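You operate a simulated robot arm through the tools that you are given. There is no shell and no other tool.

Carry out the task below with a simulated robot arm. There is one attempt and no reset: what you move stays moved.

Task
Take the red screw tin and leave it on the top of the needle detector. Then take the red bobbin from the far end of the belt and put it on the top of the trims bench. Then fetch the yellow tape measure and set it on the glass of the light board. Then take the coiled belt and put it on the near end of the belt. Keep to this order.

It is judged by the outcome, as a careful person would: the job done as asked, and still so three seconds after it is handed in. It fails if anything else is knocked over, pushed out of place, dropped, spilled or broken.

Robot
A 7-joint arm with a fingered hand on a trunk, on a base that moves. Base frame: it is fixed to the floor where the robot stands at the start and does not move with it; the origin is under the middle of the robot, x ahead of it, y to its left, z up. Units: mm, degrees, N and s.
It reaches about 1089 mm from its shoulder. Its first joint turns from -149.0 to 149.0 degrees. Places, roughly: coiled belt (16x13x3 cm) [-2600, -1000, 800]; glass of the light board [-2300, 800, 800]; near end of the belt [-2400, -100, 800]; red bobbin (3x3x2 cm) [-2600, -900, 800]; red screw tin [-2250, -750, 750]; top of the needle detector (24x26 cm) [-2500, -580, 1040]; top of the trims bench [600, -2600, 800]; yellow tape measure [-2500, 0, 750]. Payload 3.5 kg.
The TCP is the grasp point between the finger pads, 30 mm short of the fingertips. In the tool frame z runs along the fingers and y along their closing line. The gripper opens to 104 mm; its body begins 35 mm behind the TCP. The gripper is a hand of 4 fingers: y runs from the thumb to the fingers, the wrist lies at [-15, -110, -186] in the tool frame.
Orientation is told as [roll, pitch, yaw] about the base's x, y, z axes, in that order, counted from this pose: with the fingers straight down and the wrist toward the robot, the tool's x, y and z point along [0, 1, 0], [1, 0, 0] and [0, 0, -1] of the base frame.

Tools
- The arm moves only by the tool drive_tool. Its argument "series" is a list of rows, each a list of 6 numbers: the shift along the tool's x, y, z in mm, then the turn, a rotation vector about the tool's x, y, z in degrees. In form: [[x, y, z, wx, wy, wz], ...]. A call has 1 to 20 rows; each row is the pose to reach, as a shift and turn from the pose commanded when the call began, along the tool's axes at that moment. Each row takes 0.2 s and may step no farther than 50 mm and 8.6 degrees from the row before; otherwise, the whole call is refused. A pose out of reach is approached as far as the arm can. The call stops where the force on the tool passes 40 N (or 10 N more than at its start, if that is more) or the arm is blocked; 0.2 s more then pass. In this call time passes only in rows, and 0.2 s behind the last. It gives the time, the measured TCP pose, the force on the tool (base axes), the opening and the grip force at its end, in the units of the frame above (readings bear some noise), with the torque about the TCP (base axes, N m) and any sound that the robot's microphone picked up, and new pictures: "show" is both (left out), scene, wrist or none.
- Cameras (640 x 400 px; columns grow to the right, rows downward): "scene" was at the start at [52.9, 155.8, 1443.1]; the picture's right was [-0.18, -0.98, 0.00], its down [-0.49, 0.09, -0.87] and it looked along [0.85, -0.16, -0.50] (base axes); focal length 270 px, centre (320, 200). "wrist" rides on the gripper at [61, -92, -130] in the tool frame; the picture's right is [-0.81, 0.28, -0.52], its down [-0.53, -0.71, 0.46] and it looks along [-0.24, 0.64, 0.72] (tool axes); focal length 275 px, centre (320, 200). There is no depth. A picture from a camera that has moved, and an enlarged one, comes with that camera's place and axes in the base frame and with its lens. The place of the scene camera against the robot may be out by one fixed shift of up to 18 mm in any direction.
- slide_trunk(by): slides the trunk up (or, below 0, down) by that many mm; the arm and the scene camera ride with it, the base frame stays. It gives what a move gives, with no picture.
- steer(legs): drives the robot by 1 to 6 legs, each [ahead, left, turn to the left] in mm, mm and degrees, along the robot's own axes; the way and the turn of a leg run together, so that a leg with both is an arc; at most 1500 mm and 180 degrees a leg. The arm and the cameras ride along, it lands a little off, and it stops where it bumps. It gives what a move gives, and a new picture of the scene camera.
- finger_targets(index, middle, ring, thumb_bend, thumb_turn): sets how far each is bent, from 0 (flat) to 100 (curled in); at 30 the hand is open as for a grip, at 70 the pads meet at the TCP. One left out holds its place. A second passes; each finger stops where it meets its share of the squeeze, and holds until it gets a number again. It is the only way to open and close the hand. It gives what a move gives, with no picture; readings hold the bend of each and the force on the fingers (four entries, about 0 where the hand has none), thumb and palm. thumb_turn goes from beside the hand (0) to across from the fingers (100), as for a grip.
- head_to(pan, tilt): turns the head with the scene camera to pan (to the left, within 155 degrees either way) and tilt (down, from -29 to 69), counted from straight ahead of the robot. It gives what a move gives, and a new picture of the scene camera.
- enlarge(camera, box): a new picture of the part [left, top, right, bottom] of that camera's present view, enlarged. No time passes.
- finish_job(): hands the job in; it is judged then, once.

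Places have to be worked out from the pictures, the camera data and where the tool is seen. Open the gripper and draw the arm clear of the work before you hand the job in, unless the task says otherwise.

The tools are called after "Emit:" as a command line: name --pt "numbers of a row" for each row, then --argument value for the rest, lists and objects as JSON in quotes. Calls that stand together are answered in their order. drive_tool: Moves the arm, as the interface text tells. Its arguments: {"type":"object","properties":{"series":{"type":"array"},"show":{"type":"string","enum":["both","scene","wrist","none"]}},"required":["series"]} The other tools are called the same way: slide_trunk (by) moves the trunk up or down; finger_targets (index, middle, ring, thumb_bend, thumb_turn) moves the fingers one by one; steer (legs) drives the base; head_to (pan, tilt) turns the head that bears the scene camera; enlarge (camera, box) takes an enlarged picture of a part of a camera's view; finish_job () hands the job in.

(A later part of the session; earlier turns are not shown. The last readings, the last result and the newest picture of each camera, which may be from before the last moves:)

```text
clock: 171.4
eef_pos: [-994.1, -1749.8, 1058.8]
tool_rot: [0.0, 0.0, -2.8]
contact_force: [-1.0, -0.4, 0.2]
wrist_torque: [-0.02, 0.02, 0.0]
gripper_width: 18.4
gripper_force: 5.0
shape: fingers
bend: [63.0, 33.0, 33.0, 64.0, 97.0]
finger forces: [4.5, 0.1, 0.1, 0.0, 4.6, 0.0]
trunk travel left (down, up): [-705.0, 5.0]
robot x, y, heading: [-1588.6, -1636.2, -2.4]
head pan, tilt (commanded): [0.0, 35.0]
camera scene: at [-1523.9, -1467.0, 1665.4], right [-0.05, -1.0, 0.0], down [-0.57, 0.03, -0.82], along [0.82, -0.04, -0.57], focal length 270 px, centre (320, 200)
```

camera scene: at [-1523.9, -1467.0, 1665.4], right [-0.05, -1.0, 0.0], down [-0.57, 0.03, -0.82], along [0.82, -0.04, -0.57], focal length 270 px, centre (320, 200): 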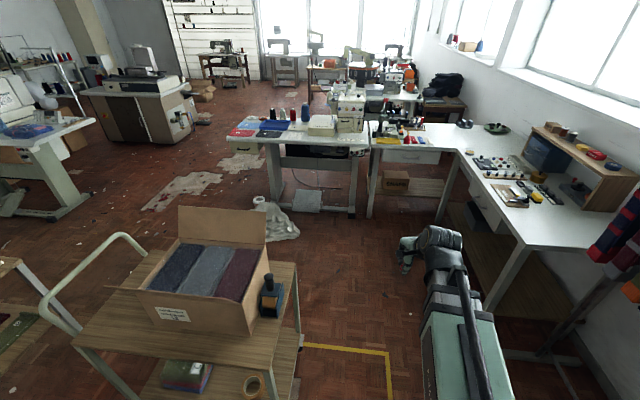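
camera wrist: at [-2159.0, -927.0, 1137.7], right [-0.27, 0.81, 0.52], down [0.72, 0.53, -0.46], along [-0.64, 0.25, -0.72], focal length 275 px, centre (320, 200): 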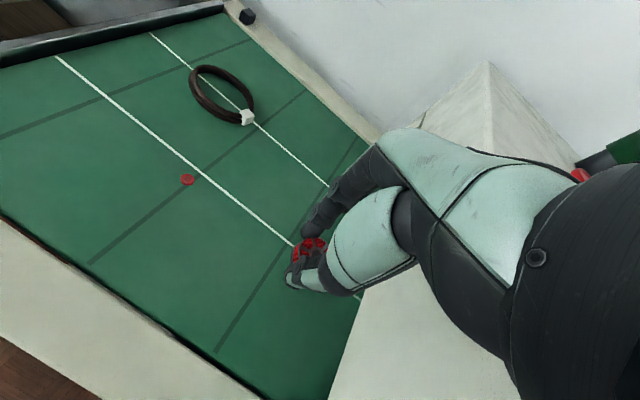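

Now heading -2° with the corridor clear. I slide right 330 mm to the middle of the corridor and drive ahead toward the bench's inner corner.

Emit:
steer --legs '[[0, -330, 2], [1350, 0, 0]]'

```text
clock: 180.0
eef_pos: [335.3, -2152.0, 1059.4]
tool_rot: [0.0, 0.0, -3.9]
contact_force: [0.2, 0.2, -0.4]
wrist_torque: [-0.01, -0.01, -0.01]
gripper_width: 18.1
gripper_force: 4.8
shape: fingers
bend: [63.0, 33.0, 33.0, 64.0, 97.0]
finger forces: [4.5, 0.1, 0.0, 0.0, 4.6, 0.0]
trunk travel left (down, up): [-705.0, 5.0]
robot x, y, heading: [-256.8, -2026.5, -3.7]
head pan, tilt (commanded): [0.0, 35.0]
camera scene: at [-188.4, -1857.7, 1665.4], right [-0.07, -1.0, 0.0], down [-0.57, 0.04, -0.82], along [0.82, -0.06, -0.57], focal length 270 px, centre (320, 200)
```

scene: 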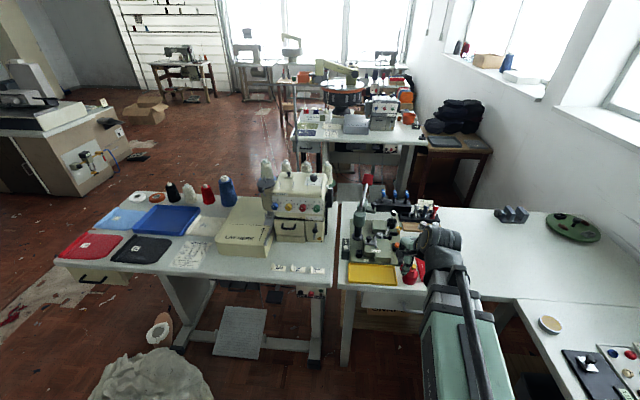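

The arm points at the left wing; the free white area near the inner corner is at x 500–700, y -2550..-2850. I turn right 41° and move closer.

Emit:
steer --legs '[[0, 0, -41], [149, 129, 0]]'

```text
clock: 183.4
eef_pos: [310.1, -2516.9, 1058.7]
tool_rot: [0.0, 0.0, -44.5]
contact_force: [0.0, 0.2, 0.5]
wrist_torque: [-0.04, 0.02, 0.0]
gripper_width: 18.0
gripper_force: 4.1
shape: fingers
bend: [63.0, 33.0, 33.0, 65.0, 97.0]
finger forces: [4.5, 0.0, 0.1, 0.0, 4.5, 0.0]
trunk travel left (down, up): [-705.0, 5.0]
robot x, y, heading: [-55.4, -2040.6, -44.4]
head pan, tilt (commanded): [0.0, 35.0]
camera scene: at [103.9, -1946.2, 1665.3], right [-0.7, -0.71, 0.0], down [-0.41, 0.4, -0.82], along [0.58, -0.57, -0.57], focal length 270 px, centre (320, 200)
```

scene: 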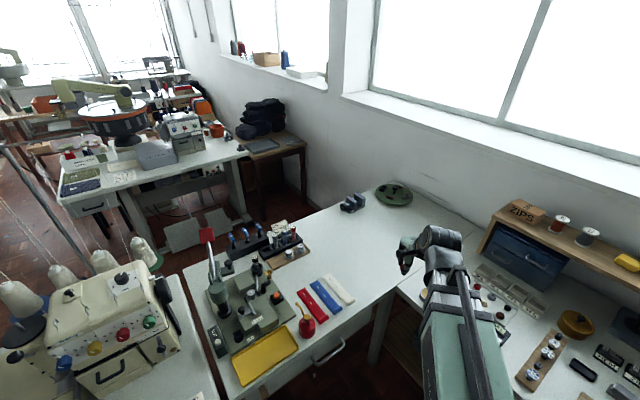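

The free white area of the wing lies right ahead. I extend the arm over it to about [560, -2660].

Emit:
drive_tool --pt "9 35 0 0 0 0" --pt "18 70 0 0 0 0" --pt "28 105 0 0 0 0" --pt "37 140 0 0 0 0" --pt "46 175 0 0 0 0" --pt "55 210 0 0 0 0" --pt "64 245 0 0 0 0" --pt "73 278 0 0 0 0" --show "both"

```text
clock: 185.2
eef_pos: [561.0, -2660.4, 1057.0]
tool_rot: [0.0, 0.1, -44.5]
contact_force: [-0.4, 0.1, -0.1]
wrist_torque: [0.03, 0.03, 0.01]
gripper_width: 18.0
gripper_force: 5.0
shape: fingers
bend: [63.0, 33.0, 33.0, 65.0, 97.0]
finger forces: [4.6, 0.1, 0.0, 0.0, 4.6, 0.0]
trunk travel left (down, up): [-705.0, 5.0]
robot x, y, heading: [-53.2, -2040.3, -44.6]
head pan, tilt (commanded): [0.0, 35.0]
camera scene: at [103.0, -1946.4, 1665.4], right [-0.7, -0.71, 0.0], down [-0.41, 0.4, -0.82], along [0.58, -0.57, -0.57], focal length 270 px, centre (320, 200)
camera wrist: at [539.7, -2552.4, 1187.6], right [-0.37, -0.77, 0.52], down [-0.88, 0.12, -0.45], along [0.29, -0.63, -0.72], focal length 275 px, centre (320, 200)
```

scene: 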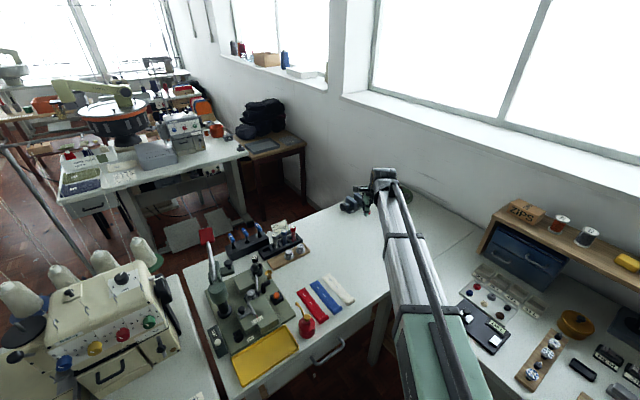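
wrist: 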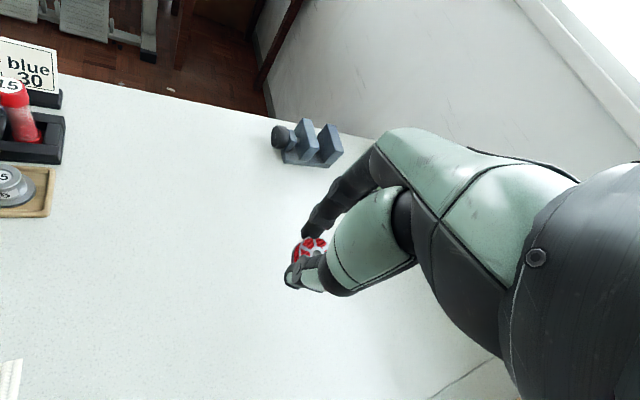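

The area under the hand is free. I lower the trunk by 120 mm and re-measure the table height from the shift of fixed features.

Emit:
slide_trunk --by -120

Emit:
drive_tool --pt "0 0 1 0 0 0" --show "both"

```text
clock: 186.7
eef_pos: [559.3, -2660.7, 939.6]
tool_rot: [0.0, 0.0, -44.6]
contact_force: [0.8, -0.5, 0.0]
wrist_torque: [0.0, -0.01, 0.02]
gripper_width: 18.1
gripper_force: 4.9
shape: fingers
bend: [63.0, 33.0, 33.0, 65.0, 97.0]
finger forces: [4.5, 0.0, 0.1, 0.0, 4.6, 0.1]
trunk travel left (down, up): [-585.0, 125.0]
robot x, y, heading: [-55.6, -2037.1, -44.4]
head pan, tilt (commanded): [0.0, 35.0]
```

```text
clock: 187.1
eef_pos: [560.0, -2659.8, 938.2]
tool_rot: [0.0, 0.0, -44.4]
contact_force: [-0.6, -0.4, 1.0]
wrist_torque: [0.03, 0.0, -0.02]
gripper_width: 18.0
gripper_force: 5.1
shape: fingers
bend: [63.0, 33.0, 33.0, 65.0, 97.0]
finger forces: [4.5, 0.1, 0.0, 0.1, 4.5, 0.0]
trunk travel left (down, up): [-585.0, 125.0]
robot x, y, heading: [-54.1, -2038.4, -44.5]
head pan, tilt (commanded): [0.0, 35.0]
camera scene: at [102.5, -1946.1, 1545.4], right [-0.7, -0.71, 0.0], down [-0.41, 0.4, -0.82], along [0.58, -0.57, -0.57], focal length 270 px, centre (320, 200)
camera wrist: at [539.0, -2551.5, 1067.3], right [-0.37, -0.77, 0.52], down [-0.88, 0.12, -0.46], along [0.29, -0.63, -0.72], focal length 275 px, centre (320, 200)
```

scene: 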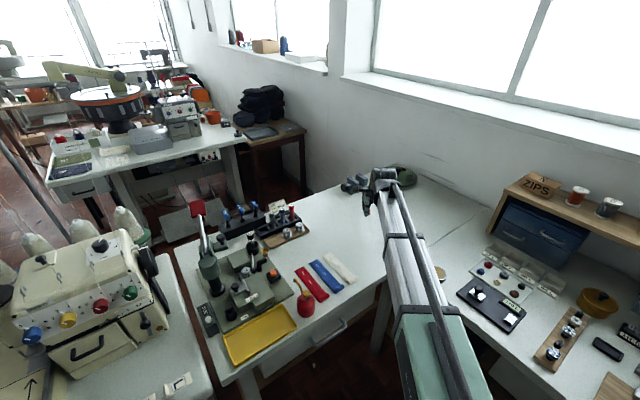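
wrist: 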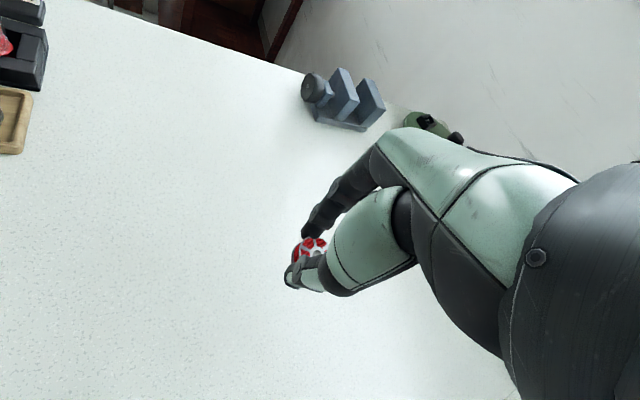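

The tray's stereo gives a table height of about z 785–795, so the bobbin should touch down near TCP z 822. I lower 85 mm with the trunk, then creep.

Emit:
slide_trunk --by -85

Emit:
drive_tool --pt "0 0 6 0 0 0" --pt "0 0 12 0 0 0" --show "both"

Emit:
enlarge --camera "wrist" --box '[240, 170, 400, 330]'

```text
clock: 188.3
eef_pos: [560.8, -2659.8, 853.6]
tool_rot: [-0.1, 0.0, -44.5]
contact_force: [0.1, 1.1, -0.9]
wrist_torque: [0.03, 0.01, 0.04]
gripper_width: 17.7
gripper_force: 4.7
shape: fingers
bend: [63.0, 33.0, 33.0, 65.0, 97.0]
finger forces: [4.5, 0.0, 0.1, 0.0, 4.6, 0.1]
trunk travel left (down, up): [-500.0, 210.0]
robot x, y, heading: [-55.7, -2039.1, -44.4]
head pan, tilt (commanded): [0.0, 35.0]
```

```text
clock: 188.9
eef_pos: [560.2, -2660.9, 840.6]
tool_rot: [0.0, 0.1, -44.5]
contact_force: [0.5, -0.3, 0.3]
wrist_torque: [-0.01, -0.01, 0.02]
gripper_width: 17.7
gripper_force: 4.5
shape: fingers
bend: [63.0, 33.0, 33.0, 65.0, 97.0]
finger forces: [4.5, 0.0, 0.0, 0.0, 4.6, 0.0]
trunk travel left (down, up): [-500.0, 210.0]
robot x, y, heading: [-54.7, -2036.2, -44.7]
head pan, tilt (commanded): [0.0, 35.0]
camera scene: at [102.5, -1946.1, 1460.4], right [-0.7, -0.71, 0.0], down [-0.41, 0.4, -0.82], along [0.58, -0.57, -0.57], focal length 270 px, centre (320, 200)
camera wrist: at [538.9, -2552.1, 970.1], right [-0.37, -0.77, 0.52], down [-0.88, 0.12, -0.46], along [0.29, -0.63, -0.72], focal length 275 px, centre (320, 200)
```

scene: 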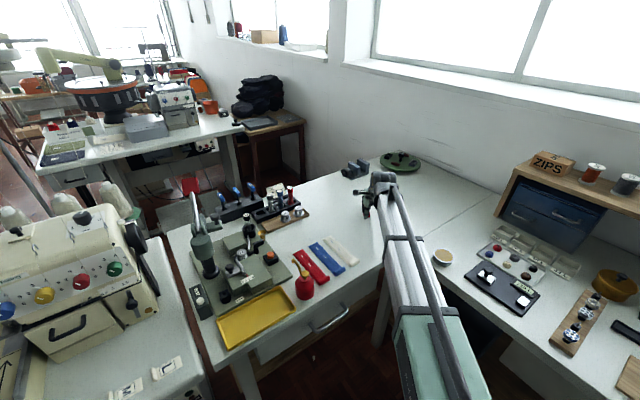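
wrist: 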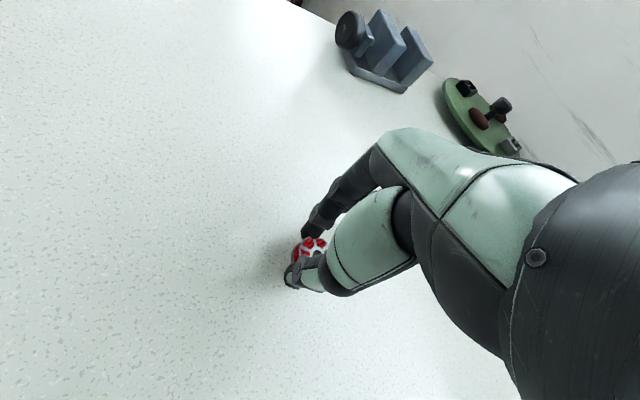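

```text
2.50 times, centred on (320, 250) of wrist
camera zoom: at [538.9, -2552.1, 970.1], right [-0.37, -0.77, 0.52], down [-0.88, 0.12, -0.46], along [0.29, -0.63, -0.72], focal length 688 px, centre (320, 75)
```

zoom: 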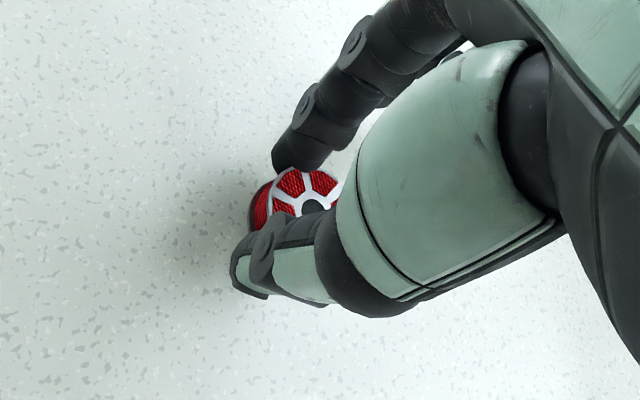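

The shadow shows it close to the table. I creep down in small steps watching the force.

Emit:
drive_tool --pt "0 0 3 0 0 0" --pt "0 0 6 0 0 0" --pt "0 0 9 0 0 0" --show "none"

Emit:
drive_tool --pt "0 0 2 0 0 0" --pt "0 0 4 0 0 0" --show "none"

Emit:
drive_tool --pt "0 0 1.5 0 0 0" --pt "0 0 3 0 0 0" --show "none"

Emit:
enlarge --camera "wrist" --box '[240, 170, 400, 330]'

```text
clock: 189.8
eef_pos: [559.5, -2660.2, 834.0]
tool_rot: [0.0, -0.1, -44.5]
contact_force: [0.4, -0.3, 3.7]
wrist_torque: [-0.04, -0.06, 0.01]
gripper_width: 17.8
gripper_force: 6.1
shape: fingers
bend: [63.0, 33.0, 33.0, 65.0, 97.0]
finger forces: [7.1, 0.0, 0.0, 0.0, 4.8, 0.0]
trunk travel left (down, up): [-500.0, 210.0]
robot x, y, heading: [-52.5, -2040.5, -44.2]
head pan, tilt (commanded): [0.0, 35.0]
```

```text
clock: 190.3
eef_pos: [560.0, -2659.4, 832.8]
tool_rot: [0.0, -0.4, -44.5]
contact_force: [2.5, -1.3, 29.3]
wrist_torque: [-0.08, -0.54, -0.05]
gripper_width: 17.5
gripper_force: 18.6
shape: fingers
bend: [63.0, 33.0, 33.0, 65.0, 97.0]
finger forces: [26.9, 0.0, 0.0, 0.0, 10.7, 0.0]
trunk travel left (down, up): [-500.0, 210.0]
robot x, y, heading: [-59.7, -2041.8, -44.3]
head pan, tilt (commanded): [0.0, 35.0]
```

```text
clock: 190.8
eef_pos: [560.8, -2661.4, 831.5]
tool_rot: [0.1, -0.6, -44.5]
contact_force: [0.1, 0.9, 19.1]
wrist_torque: [0.37, 0.09, 0.03]
gripper_width: 17.9
gripper_force: 13.6
shape: fingers
bend: [64.0, 33.0, 33.0, 66.0, 97.0]
finger forces: [7.1, 0.0, 0.1, 0.0, 20.4, 0.1]
trunk travel left (down, up): [-500.0, 210.0]
robot x, y, heading: [-54.4, -2036.5, -44.6]
head pan, tilt (commanded): [0.0, 35.0]
stopped in row 2: the force on the tool passed its limit at 42 N (the readings are from after the stop); the commanded pose is now the measured one
```

```text
2.50 times, centred on (320, 250) of wrist
camera zoom: at [538.2, -2551.4, 960.8], right [-0.38, -0.77, 0.52], down [-0.88, 0.12, -0.46], along [0.29, -0.63, -0.72], focal length 688 px, centre (320, 75)
```

zoom: 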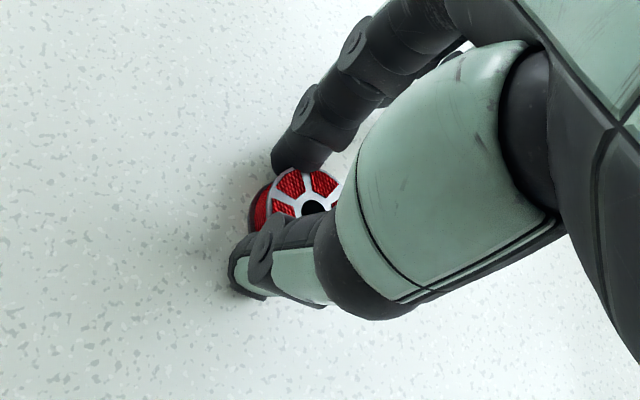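

Contact came earlier than expected (TCP z 834); I pressed harder than intended, but the bobbin looks fine. I ease up 3 mm and then open gently.

Emit:
drive_tool --pt "0 0 -1.5 0 0 0" --pt "0 0 -3 0 0 0" --show "none"

Emit:
finger_targets --index 62 --middle 33 --ring 33 --thumb_bend 63

Emit:
enlarge --camera "wrist" --box '[240, 170, 400, 330]'

```text
clock: 191.4
eef_pos: [560.5, -2661.3, 832.3]
tool_rot: [0.0, -0.4, -44.4]
contact_force: [-3.1, 0.7, 9.5]
wrist_torque: [0.2, 0.08, -0.01]
gripper_width: 18.0
gripper_force: 9.1
shape: fingers
bend: [64.0, 33.0, 33.0, 65.0, 97.0]
finger forces: [5.6, 0.0, 0.0, 0.0, 11.7, 0.0]
trunk travel left (down, up): [-500.0, 210.0]
robot x, y, heading: [-56.9, -2036.3, -44.7]
head pan, tilt (commanded): [0.0, 35.0]
```

```text
clock: 192.4
eef_pos: [562.6, -2660.5, 833.4]
tool_rot: [-0.1, -0.4, -44.5]
contact_force: [-0.8, 0.3, 8.0]
wrist_torque: [0.11, 0.02, 0.03]
gripper_width: 20.2
gripper_force: 4.9
shape: fingers
bend: [63.0, 33.0, 33.0, 63.0, 97.0]
finger forces: [3.2, 0.0, 0.1, 0.1, 5.8, 0.1]
trunk travel left (down, up): [-500.0, 210.0]
robot x, y, heading: [-56.6, -2039.6, -44.5]
head pan, tilt (commanded): [0.0, 35.0]
```

```text
2.50 times, centred on (320, 250) of wrist
camera zoom: at [539.8, -2552.1, 961.5], right [-0.37, -0.77, 0.52], down [-0.88, 0.12, -0.46], along [0.29, -0.63, -0.72], focal length 688 px, centre (320, 75)
```

zoom: 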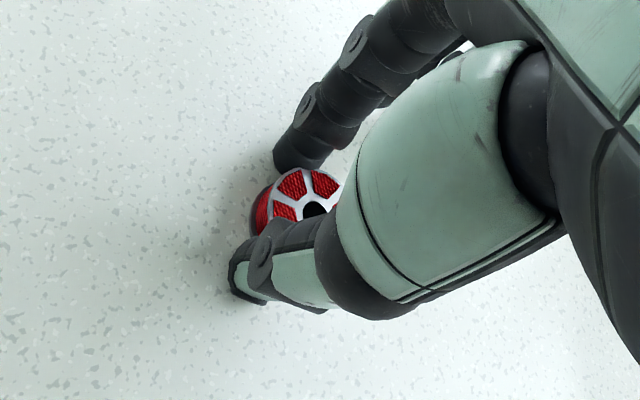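

Some force remains; I raise another 2 mm and open further.

Emit:
drive_tool --pt "0 0 -2 0 0 0" --show "none"

Emit:
finger_targets --index 58 --middle 33 --ring 33 --thumb_bend 58

Emit:
enlarge --camera "wrist" --box '[240, 170, 400, 330]'

```text
clock: 192.8
eef_pos: [561.9, -2662.1, 833.5]
tool_rot: [0.0, -0.4, -44.5]
contact_force: [0.4, -0.3, -0.3]
wrist_torque: [0.0, 0.01, -0.02]
gripper_width: 21.3
gripper_force: 0.5
shape: fingers
bend: [62.0, 33.0, 33.0, 62.0, 97.0]
finger forces: [0.4, 0.0, 0.1, 0.0, 0.5, 0.1]
trunk travel left (down, up): [-500.0, 210.0]
robot x, y, heading: [-53.8, -2042.3, -44.3]
head pan, tilt (commanded): [0.0, 35.0]
```

```text
clock: 193.8
eef_pos: [559.4, -2661.6, 834.1]
tool_rot: [0.0, -0.3, -44.5]
contact_force: [-0.4, 0.5, -0.1]
wrist_torque: [-0.02, 0.02, 0.02]
gripper_width: 33.2
gripper_force: 0.1
shape: fingers
bend: [57.0, 33.0, 33.0, 57.0, 97.0]
finger forces: [0.1, 0.1, 0.0, 0.1, 0.0, 0.1]
trunk travel left (down, up): [-500.0, 210.0]
robot x, y, heading: [-57.6, -2041.4, -44.4]
head pan, tilt (commanded): [0.0, 35.0]
```

```text
2.50 times, centred on (320, 250) of wrist
camera zoom: at [539.1, -2552.6, 962.7], right [-0.37, -0.77, 0.52], down [-0.88, 0.12, -0.46], along [0.29, -0.63, -0.72], focal length 688 px, centre (320, 75)
```

zoom: 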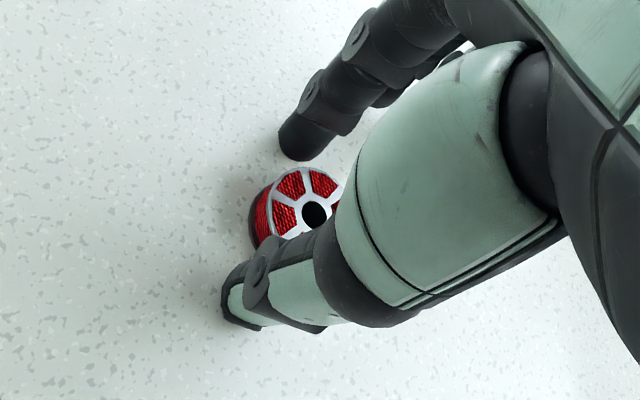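

The bobbin stands free and flat on the bench. I raise the hand, open fully and look at it.

Emit:
drive_tool --pt "0 0 -6 0 0 0" --pt "0 0 -14 0 0 0" --show "none"

Emit:
finger_targets --index 33 --middle 33 --ring 33 --thumb_bend 33

Emit:
drive_tool --pt "0 0 -40 0 0 0" --pt "0 0 -80 0 0 0" --pt "0 0 -120 0 0 0" --pt "0 -40 -140 0 0 0" --pt "0 -80 -160 0 0 0" --show "both"

```text
clock: 194.4
eef_pos: [559.7, -2661.2, 848.7]
tool_rot: [0.0, -0.3, -44.5]
contact_force: [-0.5, 0.5, 0.3]
wrist_torque: [0.0, -0.01, 0.0]
gripper_width: 33.4
gripper_force: 0.0
shape: fingers
bend: [57.0, 33.0, 33.0, 57.0, 97.0]
finger forces: [0.0, 0.1, 0.0, 0.1, 0.0, 0.0]
trunk travel left (down, up): [-500.0, 210.0]
robot x, y, heading: [-54.9, -2038.6, -44.6]
head pan, tilt (commanded): [0.0, 35.0]
```

```text
clock: 195.4
eef_pos: [560.4, -2662.0, 849.3]
tool_rot: [0.0, -0.3, -44.5]
contact_force: [0.2, 0.4, -0.8]
wrist_torque: [0.0, 0.03, 0.02]
gripper_width: 95.3
gripper_force: 0.0
shape: fingers
bend: [33.0, 33.0, 33.0, 33.0, 97.0]
finger forces: [0.0, 0.1, 0.0, 0.0, 0.0, 0.0]
trunk travel left (down, up): [-500.0, 210.0]
robot x, y, heading: [-59.2, -2044.1, -44.5]
head pan, tilt (commanded): [0.0, 35.0]
```

```text
clock: 196.6
eef_pos: [500.2, -2602.4, 1006.6]
tool_rot: [0.0, -0.3, -44.6]
contact_force: [0.3, 0.5, -0.1]
wrist_torque: [0.0, -0.03, 0.01]
gripper_width: 95.5
gripper_force: 0.1
shape: fingers
bend: [33.0, 33.0, 33.0, 33.0, 97.0]
finger forces: [0.0, 0.0, 0.1, 0.0, 0.0, 0.0]
trunk travel left (down, up): [-500.0, 210.0]
robot x, y, heading: [-58.5, -2040.4, -44.6]
head pan, tilt (commanded): [0.0, 35.0]
camera scene: at [102.4, -1945.9, 1460.4], right [-0.7, -0.71, 0.0], down [-0.41, 0.4, -0.82], along [0.58, -0.57, -0.57], focal length 270 px, centre (320, 200)
camera wrist: at [479.0, -2492.7, 1134.6], right [-0.37, -0.77, 0.52], down [-0.88, 0.12, -0.46], along [0.29, -0.63, -0.72], focal length 275 px, centre (320, 200)
```

scene: 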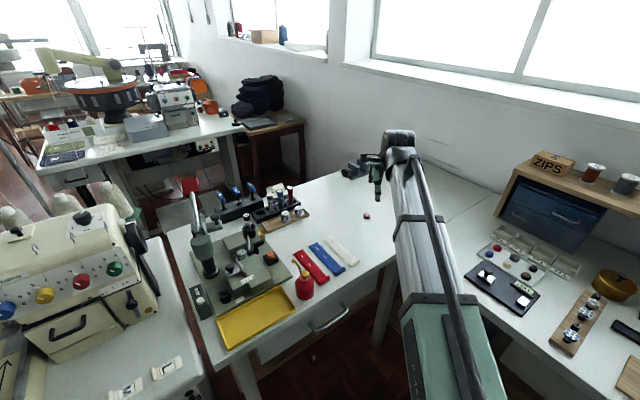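
wrist: 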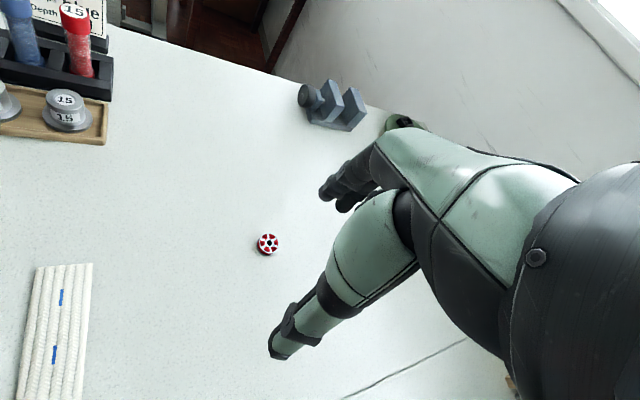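

The red bobbin stands on the trims bench. Next the yellow tape measure: I retract the arm, raise the trunk fully so the hand clears everything, and drive back.

Emit:
drive_tool --pt "0 -40 -5 0 0 0" --pt "0 -80 -5 0 0 0" --pt "0 -120 -5 0 0 0" --pt "0 -160 -5 0 0 0" --pt "0 -190 -5 0 0 0" --show "none"

Emit:
slide_trunk --by 205

Emit:
steer --legs '[[0, 0, 44.5], [-1450, 0, 0]]'

```text
clock: 197.8
eef_pos: [364.5, -2469.6, 1013.2]
tool_rot: [0.1, -0.3, -44.5]
contact_force: [0.7, 0.2, -0.3]
wrist_torque: [0.03, -0.03, -0.01]
gripper_width: 95.6
gripper_force: 0.0
shape: fingers
bend: [33.0, 33.0, 33.0, 33.0, 97.0]
finger forces: [0.0, 0.0, 0.0, 0.1, 0.0, 0.0]
trunk travel left (down, up): [-500.0, 210.0]
robot x, y, heading: [-55.6, -2037.6, -44.3]
head pan, tilt (commanded): [0.0, 35.0]
```

```text
clock: 200.0
eef_pos: [365.3, -2471.3, 1218.2]
tool_rot: [0.0, -0.3, -44.5]
contact_force: [-0.1, 0.6, -0.4]
wrist_torque: [-0.02, 0.0, 0.0]
gripper_width: 95.4
gripper_force: 0.0
shape: fingers
bend: [33.0, 33.0, 33.0, 33.0, 97.0]
finger forces: [0.1, 0.0, 0.1, 0.0, 0.0, 0.0]
trunk travel left (down, up): [-705.0, 5.0]
robot x, y, heading: [-56.4, -2037.4, -44.7]
head pan, tilt (commanded): [0.0, 35.0]
```

```text
clock: 209.3
eef_pos: [-918.0, -2051.9, 1218.0]
tool_rot: [0.0, -0.4, 2.8]
contact_force: [0.8, 0.9, 0.2]
wrist_torque: [0.01, 0.03, -0.02]
gripper_width: 95.1
gripper_force: 0.0
shape: fingers
bend: [33.0, 33.0, 33.0, 33.0, 97.0]
finger forces: [0.0, 0.0, 0.0, 0.0, 0.0, 0.0]
trunk travel left (down, up): [-705.0, 5.0]
robot x, y, heading: [-1519.5, -2072.6, 2.5]
head pan, tilt (commanded): [0.0, 35.0]
camera scene: at [-1477.4, -1895.0, 1665.4], right [0.05, -1.0, 0.0], down [-0.57, -0.03, -0.82], along [0.82, 0.04, -0.57], focal length 270 px, centre (320, 200)
```

scene: 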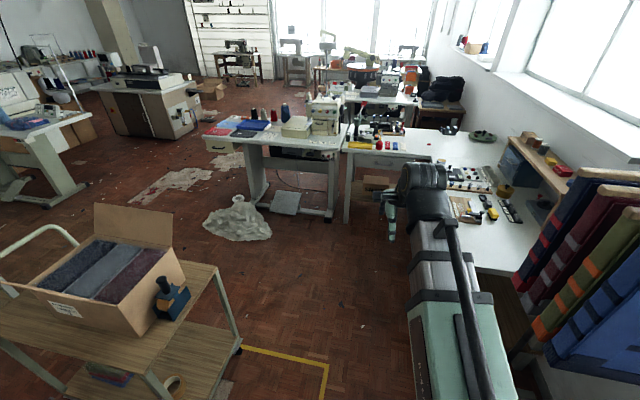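

At [-1520, -2073], a bit near the rack. I slide left, then turn left to face +y.

Emit:
steer --legs '[[-80, 230, 0], [0, 0, 87.5]]'

```text
clock: 214.7
eef_pos: [-1585.3, -1245.1, 1218.7]
tool_rot: [0.0, -0.3, 88.5]
contact_force: [0.5, -0.2, 0.1]
wrist_torque: [0.02, 0.0, -0.01]
gripper_width: 95.5
gripper_force: 0.1
shape: fingers
bend: [33.0, 33.0, 33.0, 33.0, 97.0]
finger forces: [0.1, 0.0, 0.0, 0.0, 0.0, 0.0]
trunk travel left (down, up): [-705.0, 5.0]
robot x, y, heading: [-1610.5, -1850.0, 88.8]
head pan, tilt (commanded): [0.0, 35.0]
camera scene: at [-1771.8, -1797.3, 1665.4], right [1.0, -0.03, 0.0], down [-0.02, -0.57, -0.82], along [0.02, 0.82, -0.57], focal length 270 px, centre (320, 200)
```

scene: 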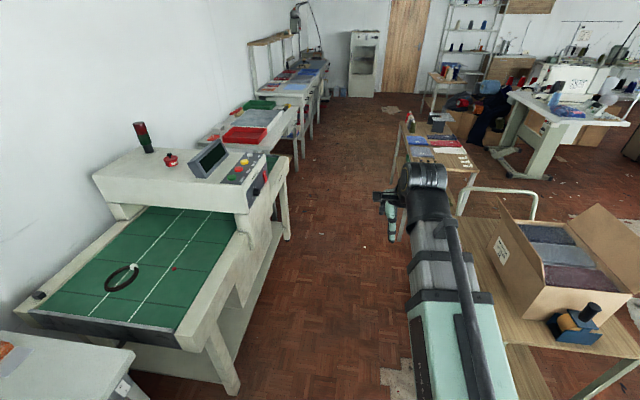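

The aisle between belt and cart is clear. I drive ahead past the arch to y ≈ 100 and turn left to face the near end of the belt.

Emit:
steer --legs '[[1500, 0, 0.5], [450, 0, 0], [0, 0, 90]]'

```text
clock: 228.4
eef_pos: [-2094.3, 172.0, 1218.5]
tool_rot: [0.0, -0.4, 176.2]
contact_force: [0.4, 0.4, -0.3]
wrist_torque: [-0.03, -0.01, 0.01]
gripper_width: 95.4
gripper_force: 0.0
shape: fingers
bend: [33.0, 33.0, 33.0, 33.0, 97.0]
finger forces: [0.1, 0.1, 0.1, 0.0, 0.1, 0.1]
trunk travel left (down, up): [-705.0, 5.0]
robot x, y, heading: [-1497.5, 121.0, 176.2]
head pan, tilt (commanded): [0.0, 35.0]
camera scene: at [-1538.6, -43.8, 1665.4], right [0.07, 1.0, 0.0], down [0.57, -0.04, -0.82], along [-0.82, 0.05, -0.57], focal length 270 px, centre (320, 200)
```

scene: 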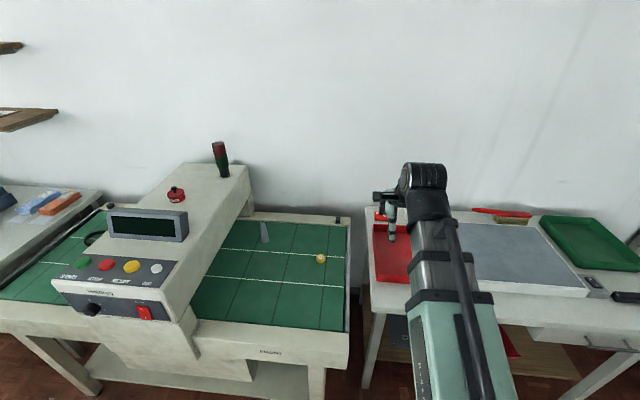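

I enlarge the near end of the belt and the light board to see the tape measure and what lies around.

Emit:
enlarge --camera "scene" --box '[210, 210, 350, 330]'

Emit:
enlarge --camera "scene" --box '[280, 235, 350, 285]'

```text
3.33 times, centred on (280, 270) of scene
camera zoom: at [-1538.6, -43.8, 1665.4], right [0.07, 1.0, 0.0], down [0.57, -0.04, -0.82], along [-0.82, 0.05, -0.57], focal length 901 px, centre (453, -33)
```

zoom: 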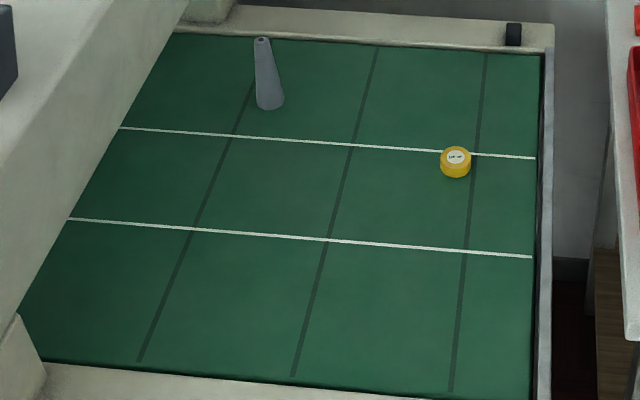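

```text
8.00 times, centred on (315, 260) of scene
camera zoom: at [-1538.6, -43.8, 1665.4], right [0.07, 1.0, 0.0], down [0.57, -0.04, -0.82], along [-0.82, 0.05, -0.57], focal length 2162 px, centre (360, -280)
```

zoom: 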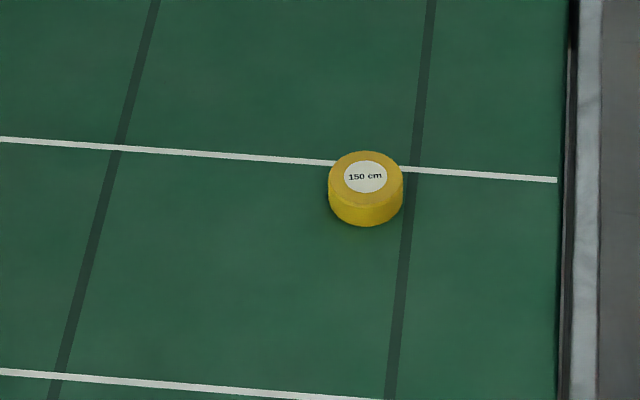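

The yellow tape measure ("150 cm", about 42 mm wide) is at roughly [-2360, 14]; a grey cone stands further back. I move 90 mm closer and straighten the heading.

Emit:
steer --legs '[[90, 0, 3.8]]'

Emit:
slide_trunk --by -250

Emit:
drive_tool --pt "0 1 0 0 0 0" --show "both"

```text
clock: 229.5
eef_pos: [-2184.6, 134.6, 1216.4]
tool_rot: [0.0, -0.3, -180.0]
contact_force: [-0.4, -0.1, 0.1]
wrist_torque: [0.03, -0.02, -0.02]
gripper_width: 95.4
gripper_force: 0.0
shape: fingers
bend: [33.0, 33.0, 33.0, 33.0, 97.0]
finger forces: [0.0, 0.0, 0.0, 0.0, 0.1, 0.0]
trunk travel left (down, up): [-705.0, 5.0]
robot x, y, heading: [-1579.7, 124.1, -179.8]
head pan, tilt (commanded): [0.0, 35.0]
camera scene: at [-1615.7, -44.3, 1665.3], right [0.0, 1.0, 0.0], down [0.57, 0.0, -0.82], along [-0.82, 0.0, -0.57], focal length 270 px, centre (320, 200)
```

scene: 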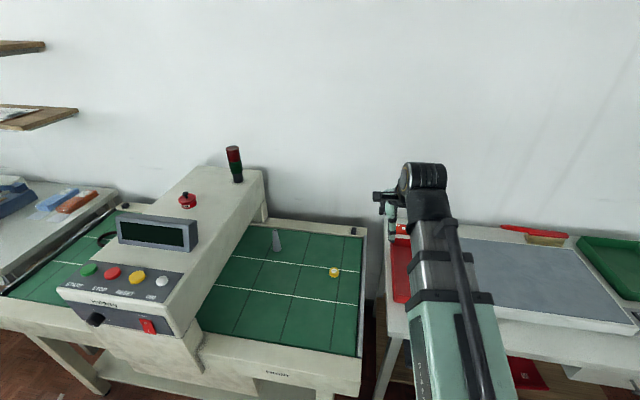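

```text
clock: 232.1
eef_pos: [-2181.9, 134.1, 968.2]
tool_rot: [0.0, -0.3, -180.0]
contact_force: [-0.3, -0.9, -0.6]
wrist_torque: [0.01, 0.01, -0.01]
gripper_width: 95.5
gripper_force: 0.1
shape: fingers
bend: [33.0, 33.0, 33.0, 33.0, 97.0]
finger forces: [0.1, 0.0, 0.0, 0.1, 0.0, 0.0]
trunk travel left (down, up): [-455.0, 255.0]
robot x, y, heading: [-1578.3, 121.4, -179.9]
head pan, tilt (commanded): [0.0, 35.0]
```

```text
clock: 232.5
eef_pos: [-2182.9, 135.3, 967.8]
tool_rot: [-0.1, -0.3, -180.0]
contact_force: [-0.7, 0.0, -0.6]
wrist_torque: [0.04, 0.0, 0.02]
gripper_width: 95.4
gripper_force: 0.2
shape: fingers
bend: [33.0, 33.0, 33.0, 33.0, 97.0]
finger forces: [0.0, 0.0, 0.0, 0.0, 0.0, 0.0]
trunk travel left (down, up): [-455.0, 255.0]
robot x, y, heading: [-1581.6, 124.2, -179.8]
head pan, tilt (commanded): [0.0, 35.0]
camera scene: at [-1613.6, -44.3, 1415.4], right [0.0, 1.0, 0.0], down [0.57, 0.0, -0.82], along [-0.82, 0.0, -0.57], focal length 270 px, centre (320, 200)
camera wrist: at [-2090.0, 74.1, 1096.3], right [-0.27, 0.81, 0.52], down [0.71, 0.53, -0.46], along [-0.65, 0.24, -0.72], focal length 275 px, centre (320, 200)
```

scene: 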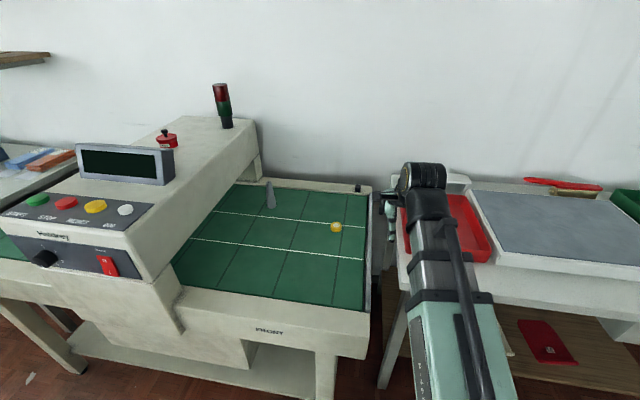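
wrist: 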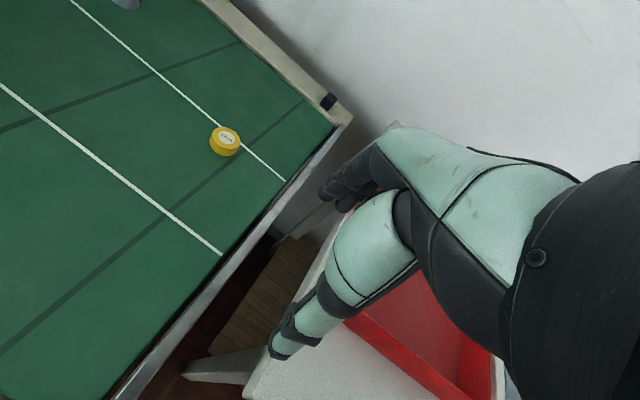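

By the wrist view the tape measure's top is at about [-2370, 13]. I move over it and down to z 900.

Emit:
drive_tool --pt "20 31 0 0 0 0" --pt "41 62 0 0 0 0" --pt "61 94 10 0 0 0" --pt "81 125 25 0 0 0" --pt "102 156 45 0 0 0" --pt "122 187 65 0 0 0" --show "wrist"

Emit:
enlarge --camera "wrist" --box '[180, 210, 340, 350]'

```text
clock: 233.9
eef_pos: [-2372.2, 12.3, 904.4]
tool_rot: [0.1, -0.3, -180.0]
contact_force: [0.0, 0.2, 0.0]
wrist_torque: [-0.01, 0.0, 0.0]
gripper_width: 95.7
gripper_force: 0.0
shape: fingers
bend: [33.0, 33.0, 33.0, 33.0, 97.0]
finger forces: [0.0, 0.0, 0.0, 0.0, 0.1, 0.0]
trunk travel left (down, up): [-455.0, 255.0]
robot x, y, heading: [-1579.4, 122.5, -180.2]
head pan, tilt (commanded): [0.0, 35.0]
camera wrist: at [-2278.1, -49.7, 1032.0], right [-0.27, 0.81, 0.52], down [0.71, 0.53, -0.46], along [-0.65, 0.24, -0.72], focal length 275 px, centre (320, 200)
```

wrist: 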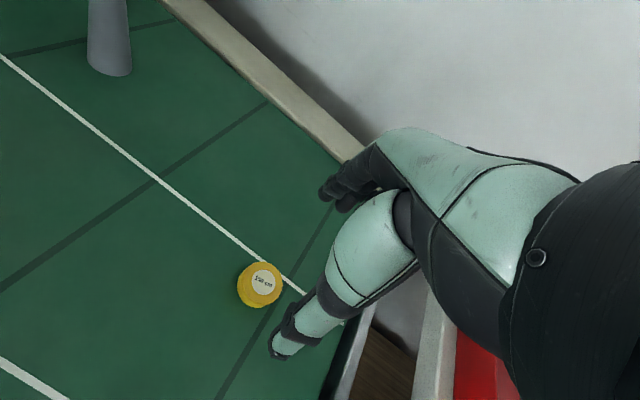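

```text
2.86 times, centred on (260, 280) of wrist
camera zoom: at [-2278.1, -49.7, 1032.0], right [-0.27, 0.81, 0.52], down [0.71, 0.53, -0.46], along [-0.65, 0.24, -0.72], focal length 786 px, centre (491, -29)
```

zoom: 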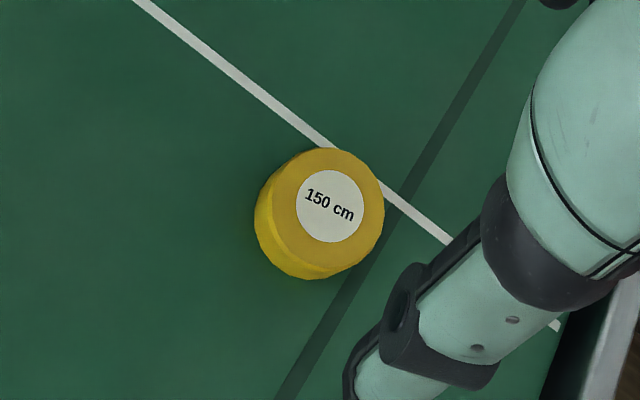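

The tape measure is at about [-2377, 12], top z 777. I descend to z 797 with index and thumb open.

Emit:
drive_tool --pt "-1 3 30 0 0 0" --pt "-2 5 60 0 0 0" --pt "-2 5 85 0 0 0" --pt "-2 5 102 0 0 0" --pt "-2 5 107 0 0 0" --show "wrist"

Emit:
finger_targets --index 50 --middle 33 --ring 33 --thumb_bend 50

Emit:
enlarge --camera "wrist" --box '[240, 170, 400, 330]'

```text
clock: 235.1
eef_pos: [-2378.2, 16.0, 795.6]
tool_rot: [0.1, -0.3, -180.1]
contact_force: [-0.4, 0.3, 0.9]
wrist_torque: [0.02, 0.0, -0.04]
gripper_width: 95.4
gripper_force: 0.0
shape: fingers
bend: [33.0, 33.0, 33.0, 33.0, 97.0]
finger forces: [0.1, 0.0, 0.1, 0.0, 0.0, 0.1]
trunk travel left (down, up): [-455.0, 255.0]
robot x, y, heading: [-1580.5, 120.3, -180.0]
head pan, tilt (commanded): [0.0, 35.0]
camera wrist: at [-2283.8, -44.4, 925.7], right [-0.27, 0.81, 0.52], down [0.71, 0.53, -0.46], along [-0.65, 0.24, -0.72], focal length 275 px, centre (320, 200)
```

wrist: 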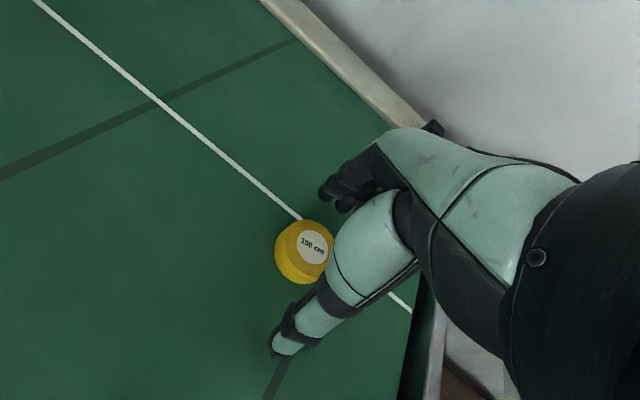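

```text
clock: 236.1
eef_pos: [-2377.3, 16.0, 798.6]
tool_rot: [0.1, -0.3, -180.1]
contact_force: [0.2, 0.0, 0.5]
wrist_torque: [-0.02, 0.01, 0.0]
gripper_width: 52.7
gripper_force: 0.1
shape: fingers
bend: [50.0, 33.0, 33.0, 50.0, 97.0]
finger forces: [0.0, 0.0, 0.0, 0.0, 0.0, 0.1]
trunk travel left (down, up): [-455.0, 255.0]
robot x, y, heading: [-1577.9, 125.5, -180.0]
head pan, tilt (commanded): [0.0, 35.0]
```

```text
2.50 times, centred on (320, 250) of wrist
camera zoom: at [-2283.8, -44.4, 926.0], right [-0.27, 0.81, 0.52], down [0.71, 0.53, -0.46], along [-0.65, 0.24, -0.72], focal length 688 px, centre (320, 75)
```

zoom: 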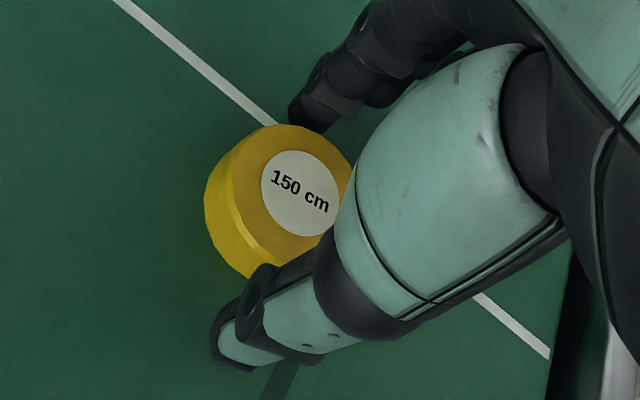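

Well placed. I nudge 2 mm sideways and 2 mm down, then close index and thumb in steps.

Emit:
drive_tool --pt "2 0 2 0 0 0" --show "none"

Emit:
finger_targets --index 55 --middle 33 --ring 33 --thumb_bend 55

Emit:
finger_targets --index 59 --middle 33 --ring 33 --thumb_bend 59

Emit:
enlarge --camera "wrist" --box '[240, 170, 400, 330]'

```text
clock: 236.5
eef_pos: [-2378.0, 15.2, 795.0]
tool_rot: [-0.1, -0.3, -180.0]
contact_force: [-0.2, 0.2, -1.0]
wrist_torque: [0.0, 0.01, -0.03]
gripper_width: 52.7
gripper_force: 0.1
shape: fingers
bend: [50.0, 33.0, 33.0, 50.0, 97.0]
finger forces: [0.0, 0.0, 0.1, 0.0, 0.0, 0.0]
trunk travel left (down, up): [-455.0, 255.0]
robot x, y, heading: [-1578.5, 121.6, -179.8]
head pan, tilt (commanded): [0.0, 35.0]
```

```text
clock: 237.5
eef_pos: [-2377.6, 14.5, 794.7]
tool_rot: [0.0, -0.4, -180.0]
contact_force: [0.0, -0.3, -0.2]
wrist_torque: [0.01, 0.01, -0.02]
gripper_width: 39.8
gripper_force: 0.4
shape: fingers
bend: [55.0, 33.0, 33.0, 55.0, 97.0]
finger forces: [0.2, 0.0, 0.0, 0.0, 0.0, 0.1]
trunk travel left (down, up): [-455.0, 255.0]
robot x, y, heading: [-1580.3, 121.9, -180.0]
head pan, tilt (commanded): [0.0, 35.0]
```

```text
clock: 238.5
eef_pos: [-2377.9, 15.1, 794.6]
tool_rot: [0.1, -0.3, -180.1]
contact_force: [0.6, 1.2, 1.9]
wrist_torque: [0.01, 0.0, -0.02]
gripper_width: 37.4
gripper_force: 2.8
shape: fingers
bend: [56.0, 33.0, 33.0, 56.0, 97.0]
finger forces: [2.3, 0.1, 0.1, 0.0, 2.1, 0.1]
trunk travel left (down, up): [-455.0, 255.0]
robot x, y, heading: [-1578.2, 123.4, -179.8]
head pan, tilt (commanded): [0.0, 35.0]
```

```text
2.50 times, centred on (320, 250) of wrist
camera zoom: at [-2283.4, -46.0, 923.6], right [-0.27, 0.81, 0.52], down [0.71, 0.53, -0.46], along [-0.65, 0.24, -0.72], focal length 688 px, centre (320, 75)
```

zoom: 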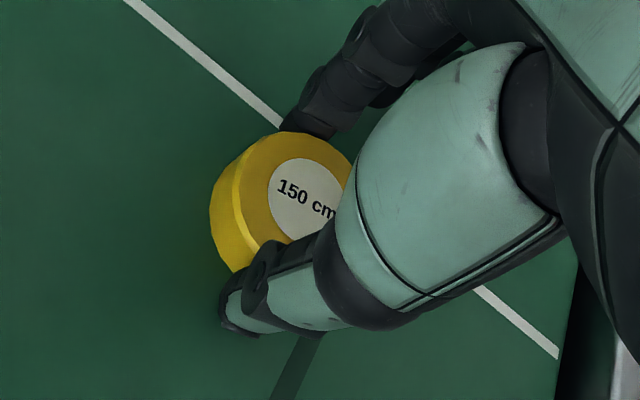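

Gripped at 37 mm with 2 N. I firm up and lift 12 mm.

Emit:
finger_targets --index 63 --middle 33 --ring 33 --thumb_bend 63

Emit:
drive_tool --pt "0 0 -4 0 0 0" --pt "0 0 -8 0 0 0" --pt "0 0 -12 0 0 0" --show "none"

Emit:
enlarge --camera "wrist" --box '[240, 170, 400, 330]'

Emit:
enlarge --camera "scene" --box '[290, 190, 390, 260]'

```text
clock: 239.5
eef_pos: [-2377.2, 14.9, 795.0]
tool_rot: [0.1, -0.3, -180.1]
contact_force: [-0.5, 0.4, 0.0]
wrist_torque: [-0.03, 0.01, 0.01]
gripper_width: 35.8
gripper_force: 4.8
shape: fingers
bend: [56.0, 33.0, 33.0, 57.0, 97.0]
finger forces: [4.6, 0.1, 0.1, 0.0, 4.6, 0.1]
trunk travel left (down, up): [-455.0, 255.0]
robot x, y, heading: [-1578.5, 127.0, -180.0]
head pan, tilt (commanded): [0.0, 35.0]
```

```text
clock: 240.3
eef_pos: [-2376.4, 12.4, 806.7]
tool_rot: [-0.1, -0.3, -179.9]
contact_force: [-0.2, 0.2, 0.0]
wrist_torque: [-0.01, 0.01, 0.0]
gripper_width: 35.9
gripper_force: 4.0
shape: fingers
bend: [56.0, 33.0, 33.0, 57.0, 97.0]
finger forces: [4.7, 0.0, 0.0, 0.1, 4.6, 0.0]
trunk travel left (down, up): [-455.0, 255.0]
robot x, y, heading: [-1580.1, 121.6, -180.0]
head pan, tilt (commanded): [0.0, 35.0]
```

```text
2.50 times, centred on (320, 250) of wrist
camera zoom: at [-2282.7, -48.3, 936.1], right [-0.27, 0.81, 0.52], down [0.71, 0.53, -0.46], along [-0.65, 0.24, -0.72], focal length 688 px, centre (320, 75)
```

zoom: 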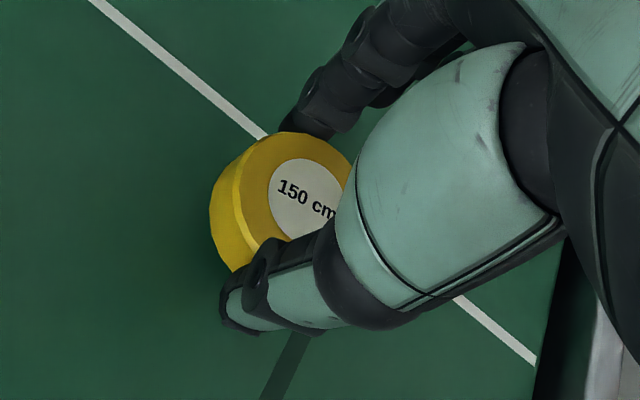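

```text
5.71 times, centred on (340, 225) of scene
camera zoom: at [-1613.7, -44.3, 1415.4], right [0.0, 1.0, 0.0], down [0.57, 0.0, -0.82], along [-0.82, 0.0, -0.57], focal length 1545 px, centre (206, 57)
```

zoom: 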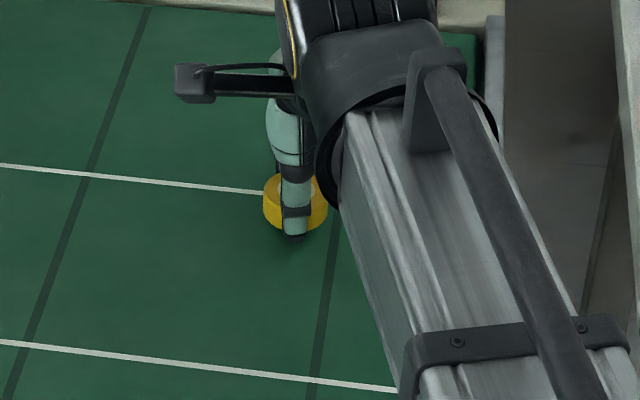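

The tape measure is held level. I raise the trunk 200 mm and slide the robot right (+y) toward the light board.

Emit:
slide_trunk --by 200

Emit:
steer --legs '[[0, -640, 0]]'

Emit:
drive_tool --pt "0 -1 0 0 0 0" --show "wrist"

```text
clock: 242.4
eef_pos: [-2375.9, 13.4, 1007.4]
tool_rot: [-0.1, -0.2, -180.0]
contact_force: [0.1, 0.1, -0.8]
wrist_torque: [-0.02, 0.01, 0.02]
gripper_width: 35.9
gripper_force: 4.7
shape: fingers
bend: [56.0, 33.0, 33.0, 57.0, 97.0]
finger forces: [4.5, 0.0, 0.1, 0.1, 4.7, 0.0]
trunk travel left (down, up): [-655.0, 55.0]
robot x, y, heading: [-1578.4, 124.4, -179.8]
head pan, tilt (commanded): [0.0, 35.0]
```

```text
clock: 246.0
eef_pos: [-2376.2, 655.0, 1008.0]
tool_rot: [0.2, -0.3, 179.8]
contact_force: [-0.1, -0.4, -0.1]
wrist_torque: [0.0, -0.05, 0.0]
gripper_width: 35.9
gripper_force: 5.0
shape: fingers
bend: [56.0, 33.0, 33.0, 57.0, 97.0]
finger forces: [4.6, 0.0, 0.0, 0.0, 4.6, 0.0]
trunk travel left (down, up): [-655.0, 55.0]
robot x, y, heading: [-1580.3, 766.9, 180.2]
head pan, tilt (commanded): [0.0, 35.0]
camera scene: at [-1614.0, 595.6, 1615.5], right [0.0, 1.0, 0.0], down [0.57, 0.0, -0.82], along [-0.82, 0.0, -0.57], focal length 270 px, centre (320, 200)
```

scene: 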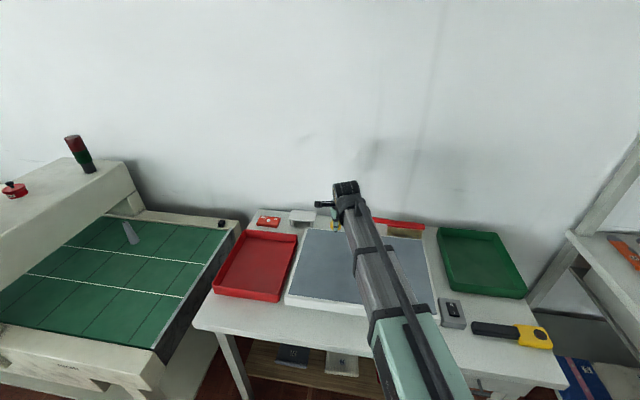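

```text
clock: 246.4
eef_pos: [-2375.4, 655.0, 1006.5]
tool_rot: [0.1, -0.3, 179.9]
contact_force: [-0.4, -0.3, -0.7]
wrist_torque: [-0.01, 0.03, -0.02]
gripper_width: 35.7
gripper_force: 4.5
shape: fingers
bend: [56.0, 33.0, 33.0, 57.0, 97.0]
finger forces: [4.6, 0.1, 0.1, 0.1, 4.6, 0.1]
trunk travel left (down, up): [-655.0, 55.0]
robot x, y, heading: [-1576.9, 760.3, 180.1]
head pan, tilt (commanded): [0.0, 35.0]
camera wrist: at [-2281.7, 593.7, 1135.7], right [-0.27, 0.81, 0.52], down [0.71, 0.53, -0.46], along [-0.65, 0.24, -0.72], focal length 275 px, centre (320, 200)
```

wrist: 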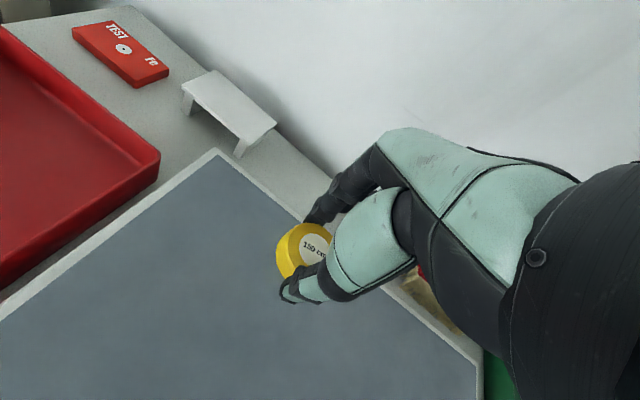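

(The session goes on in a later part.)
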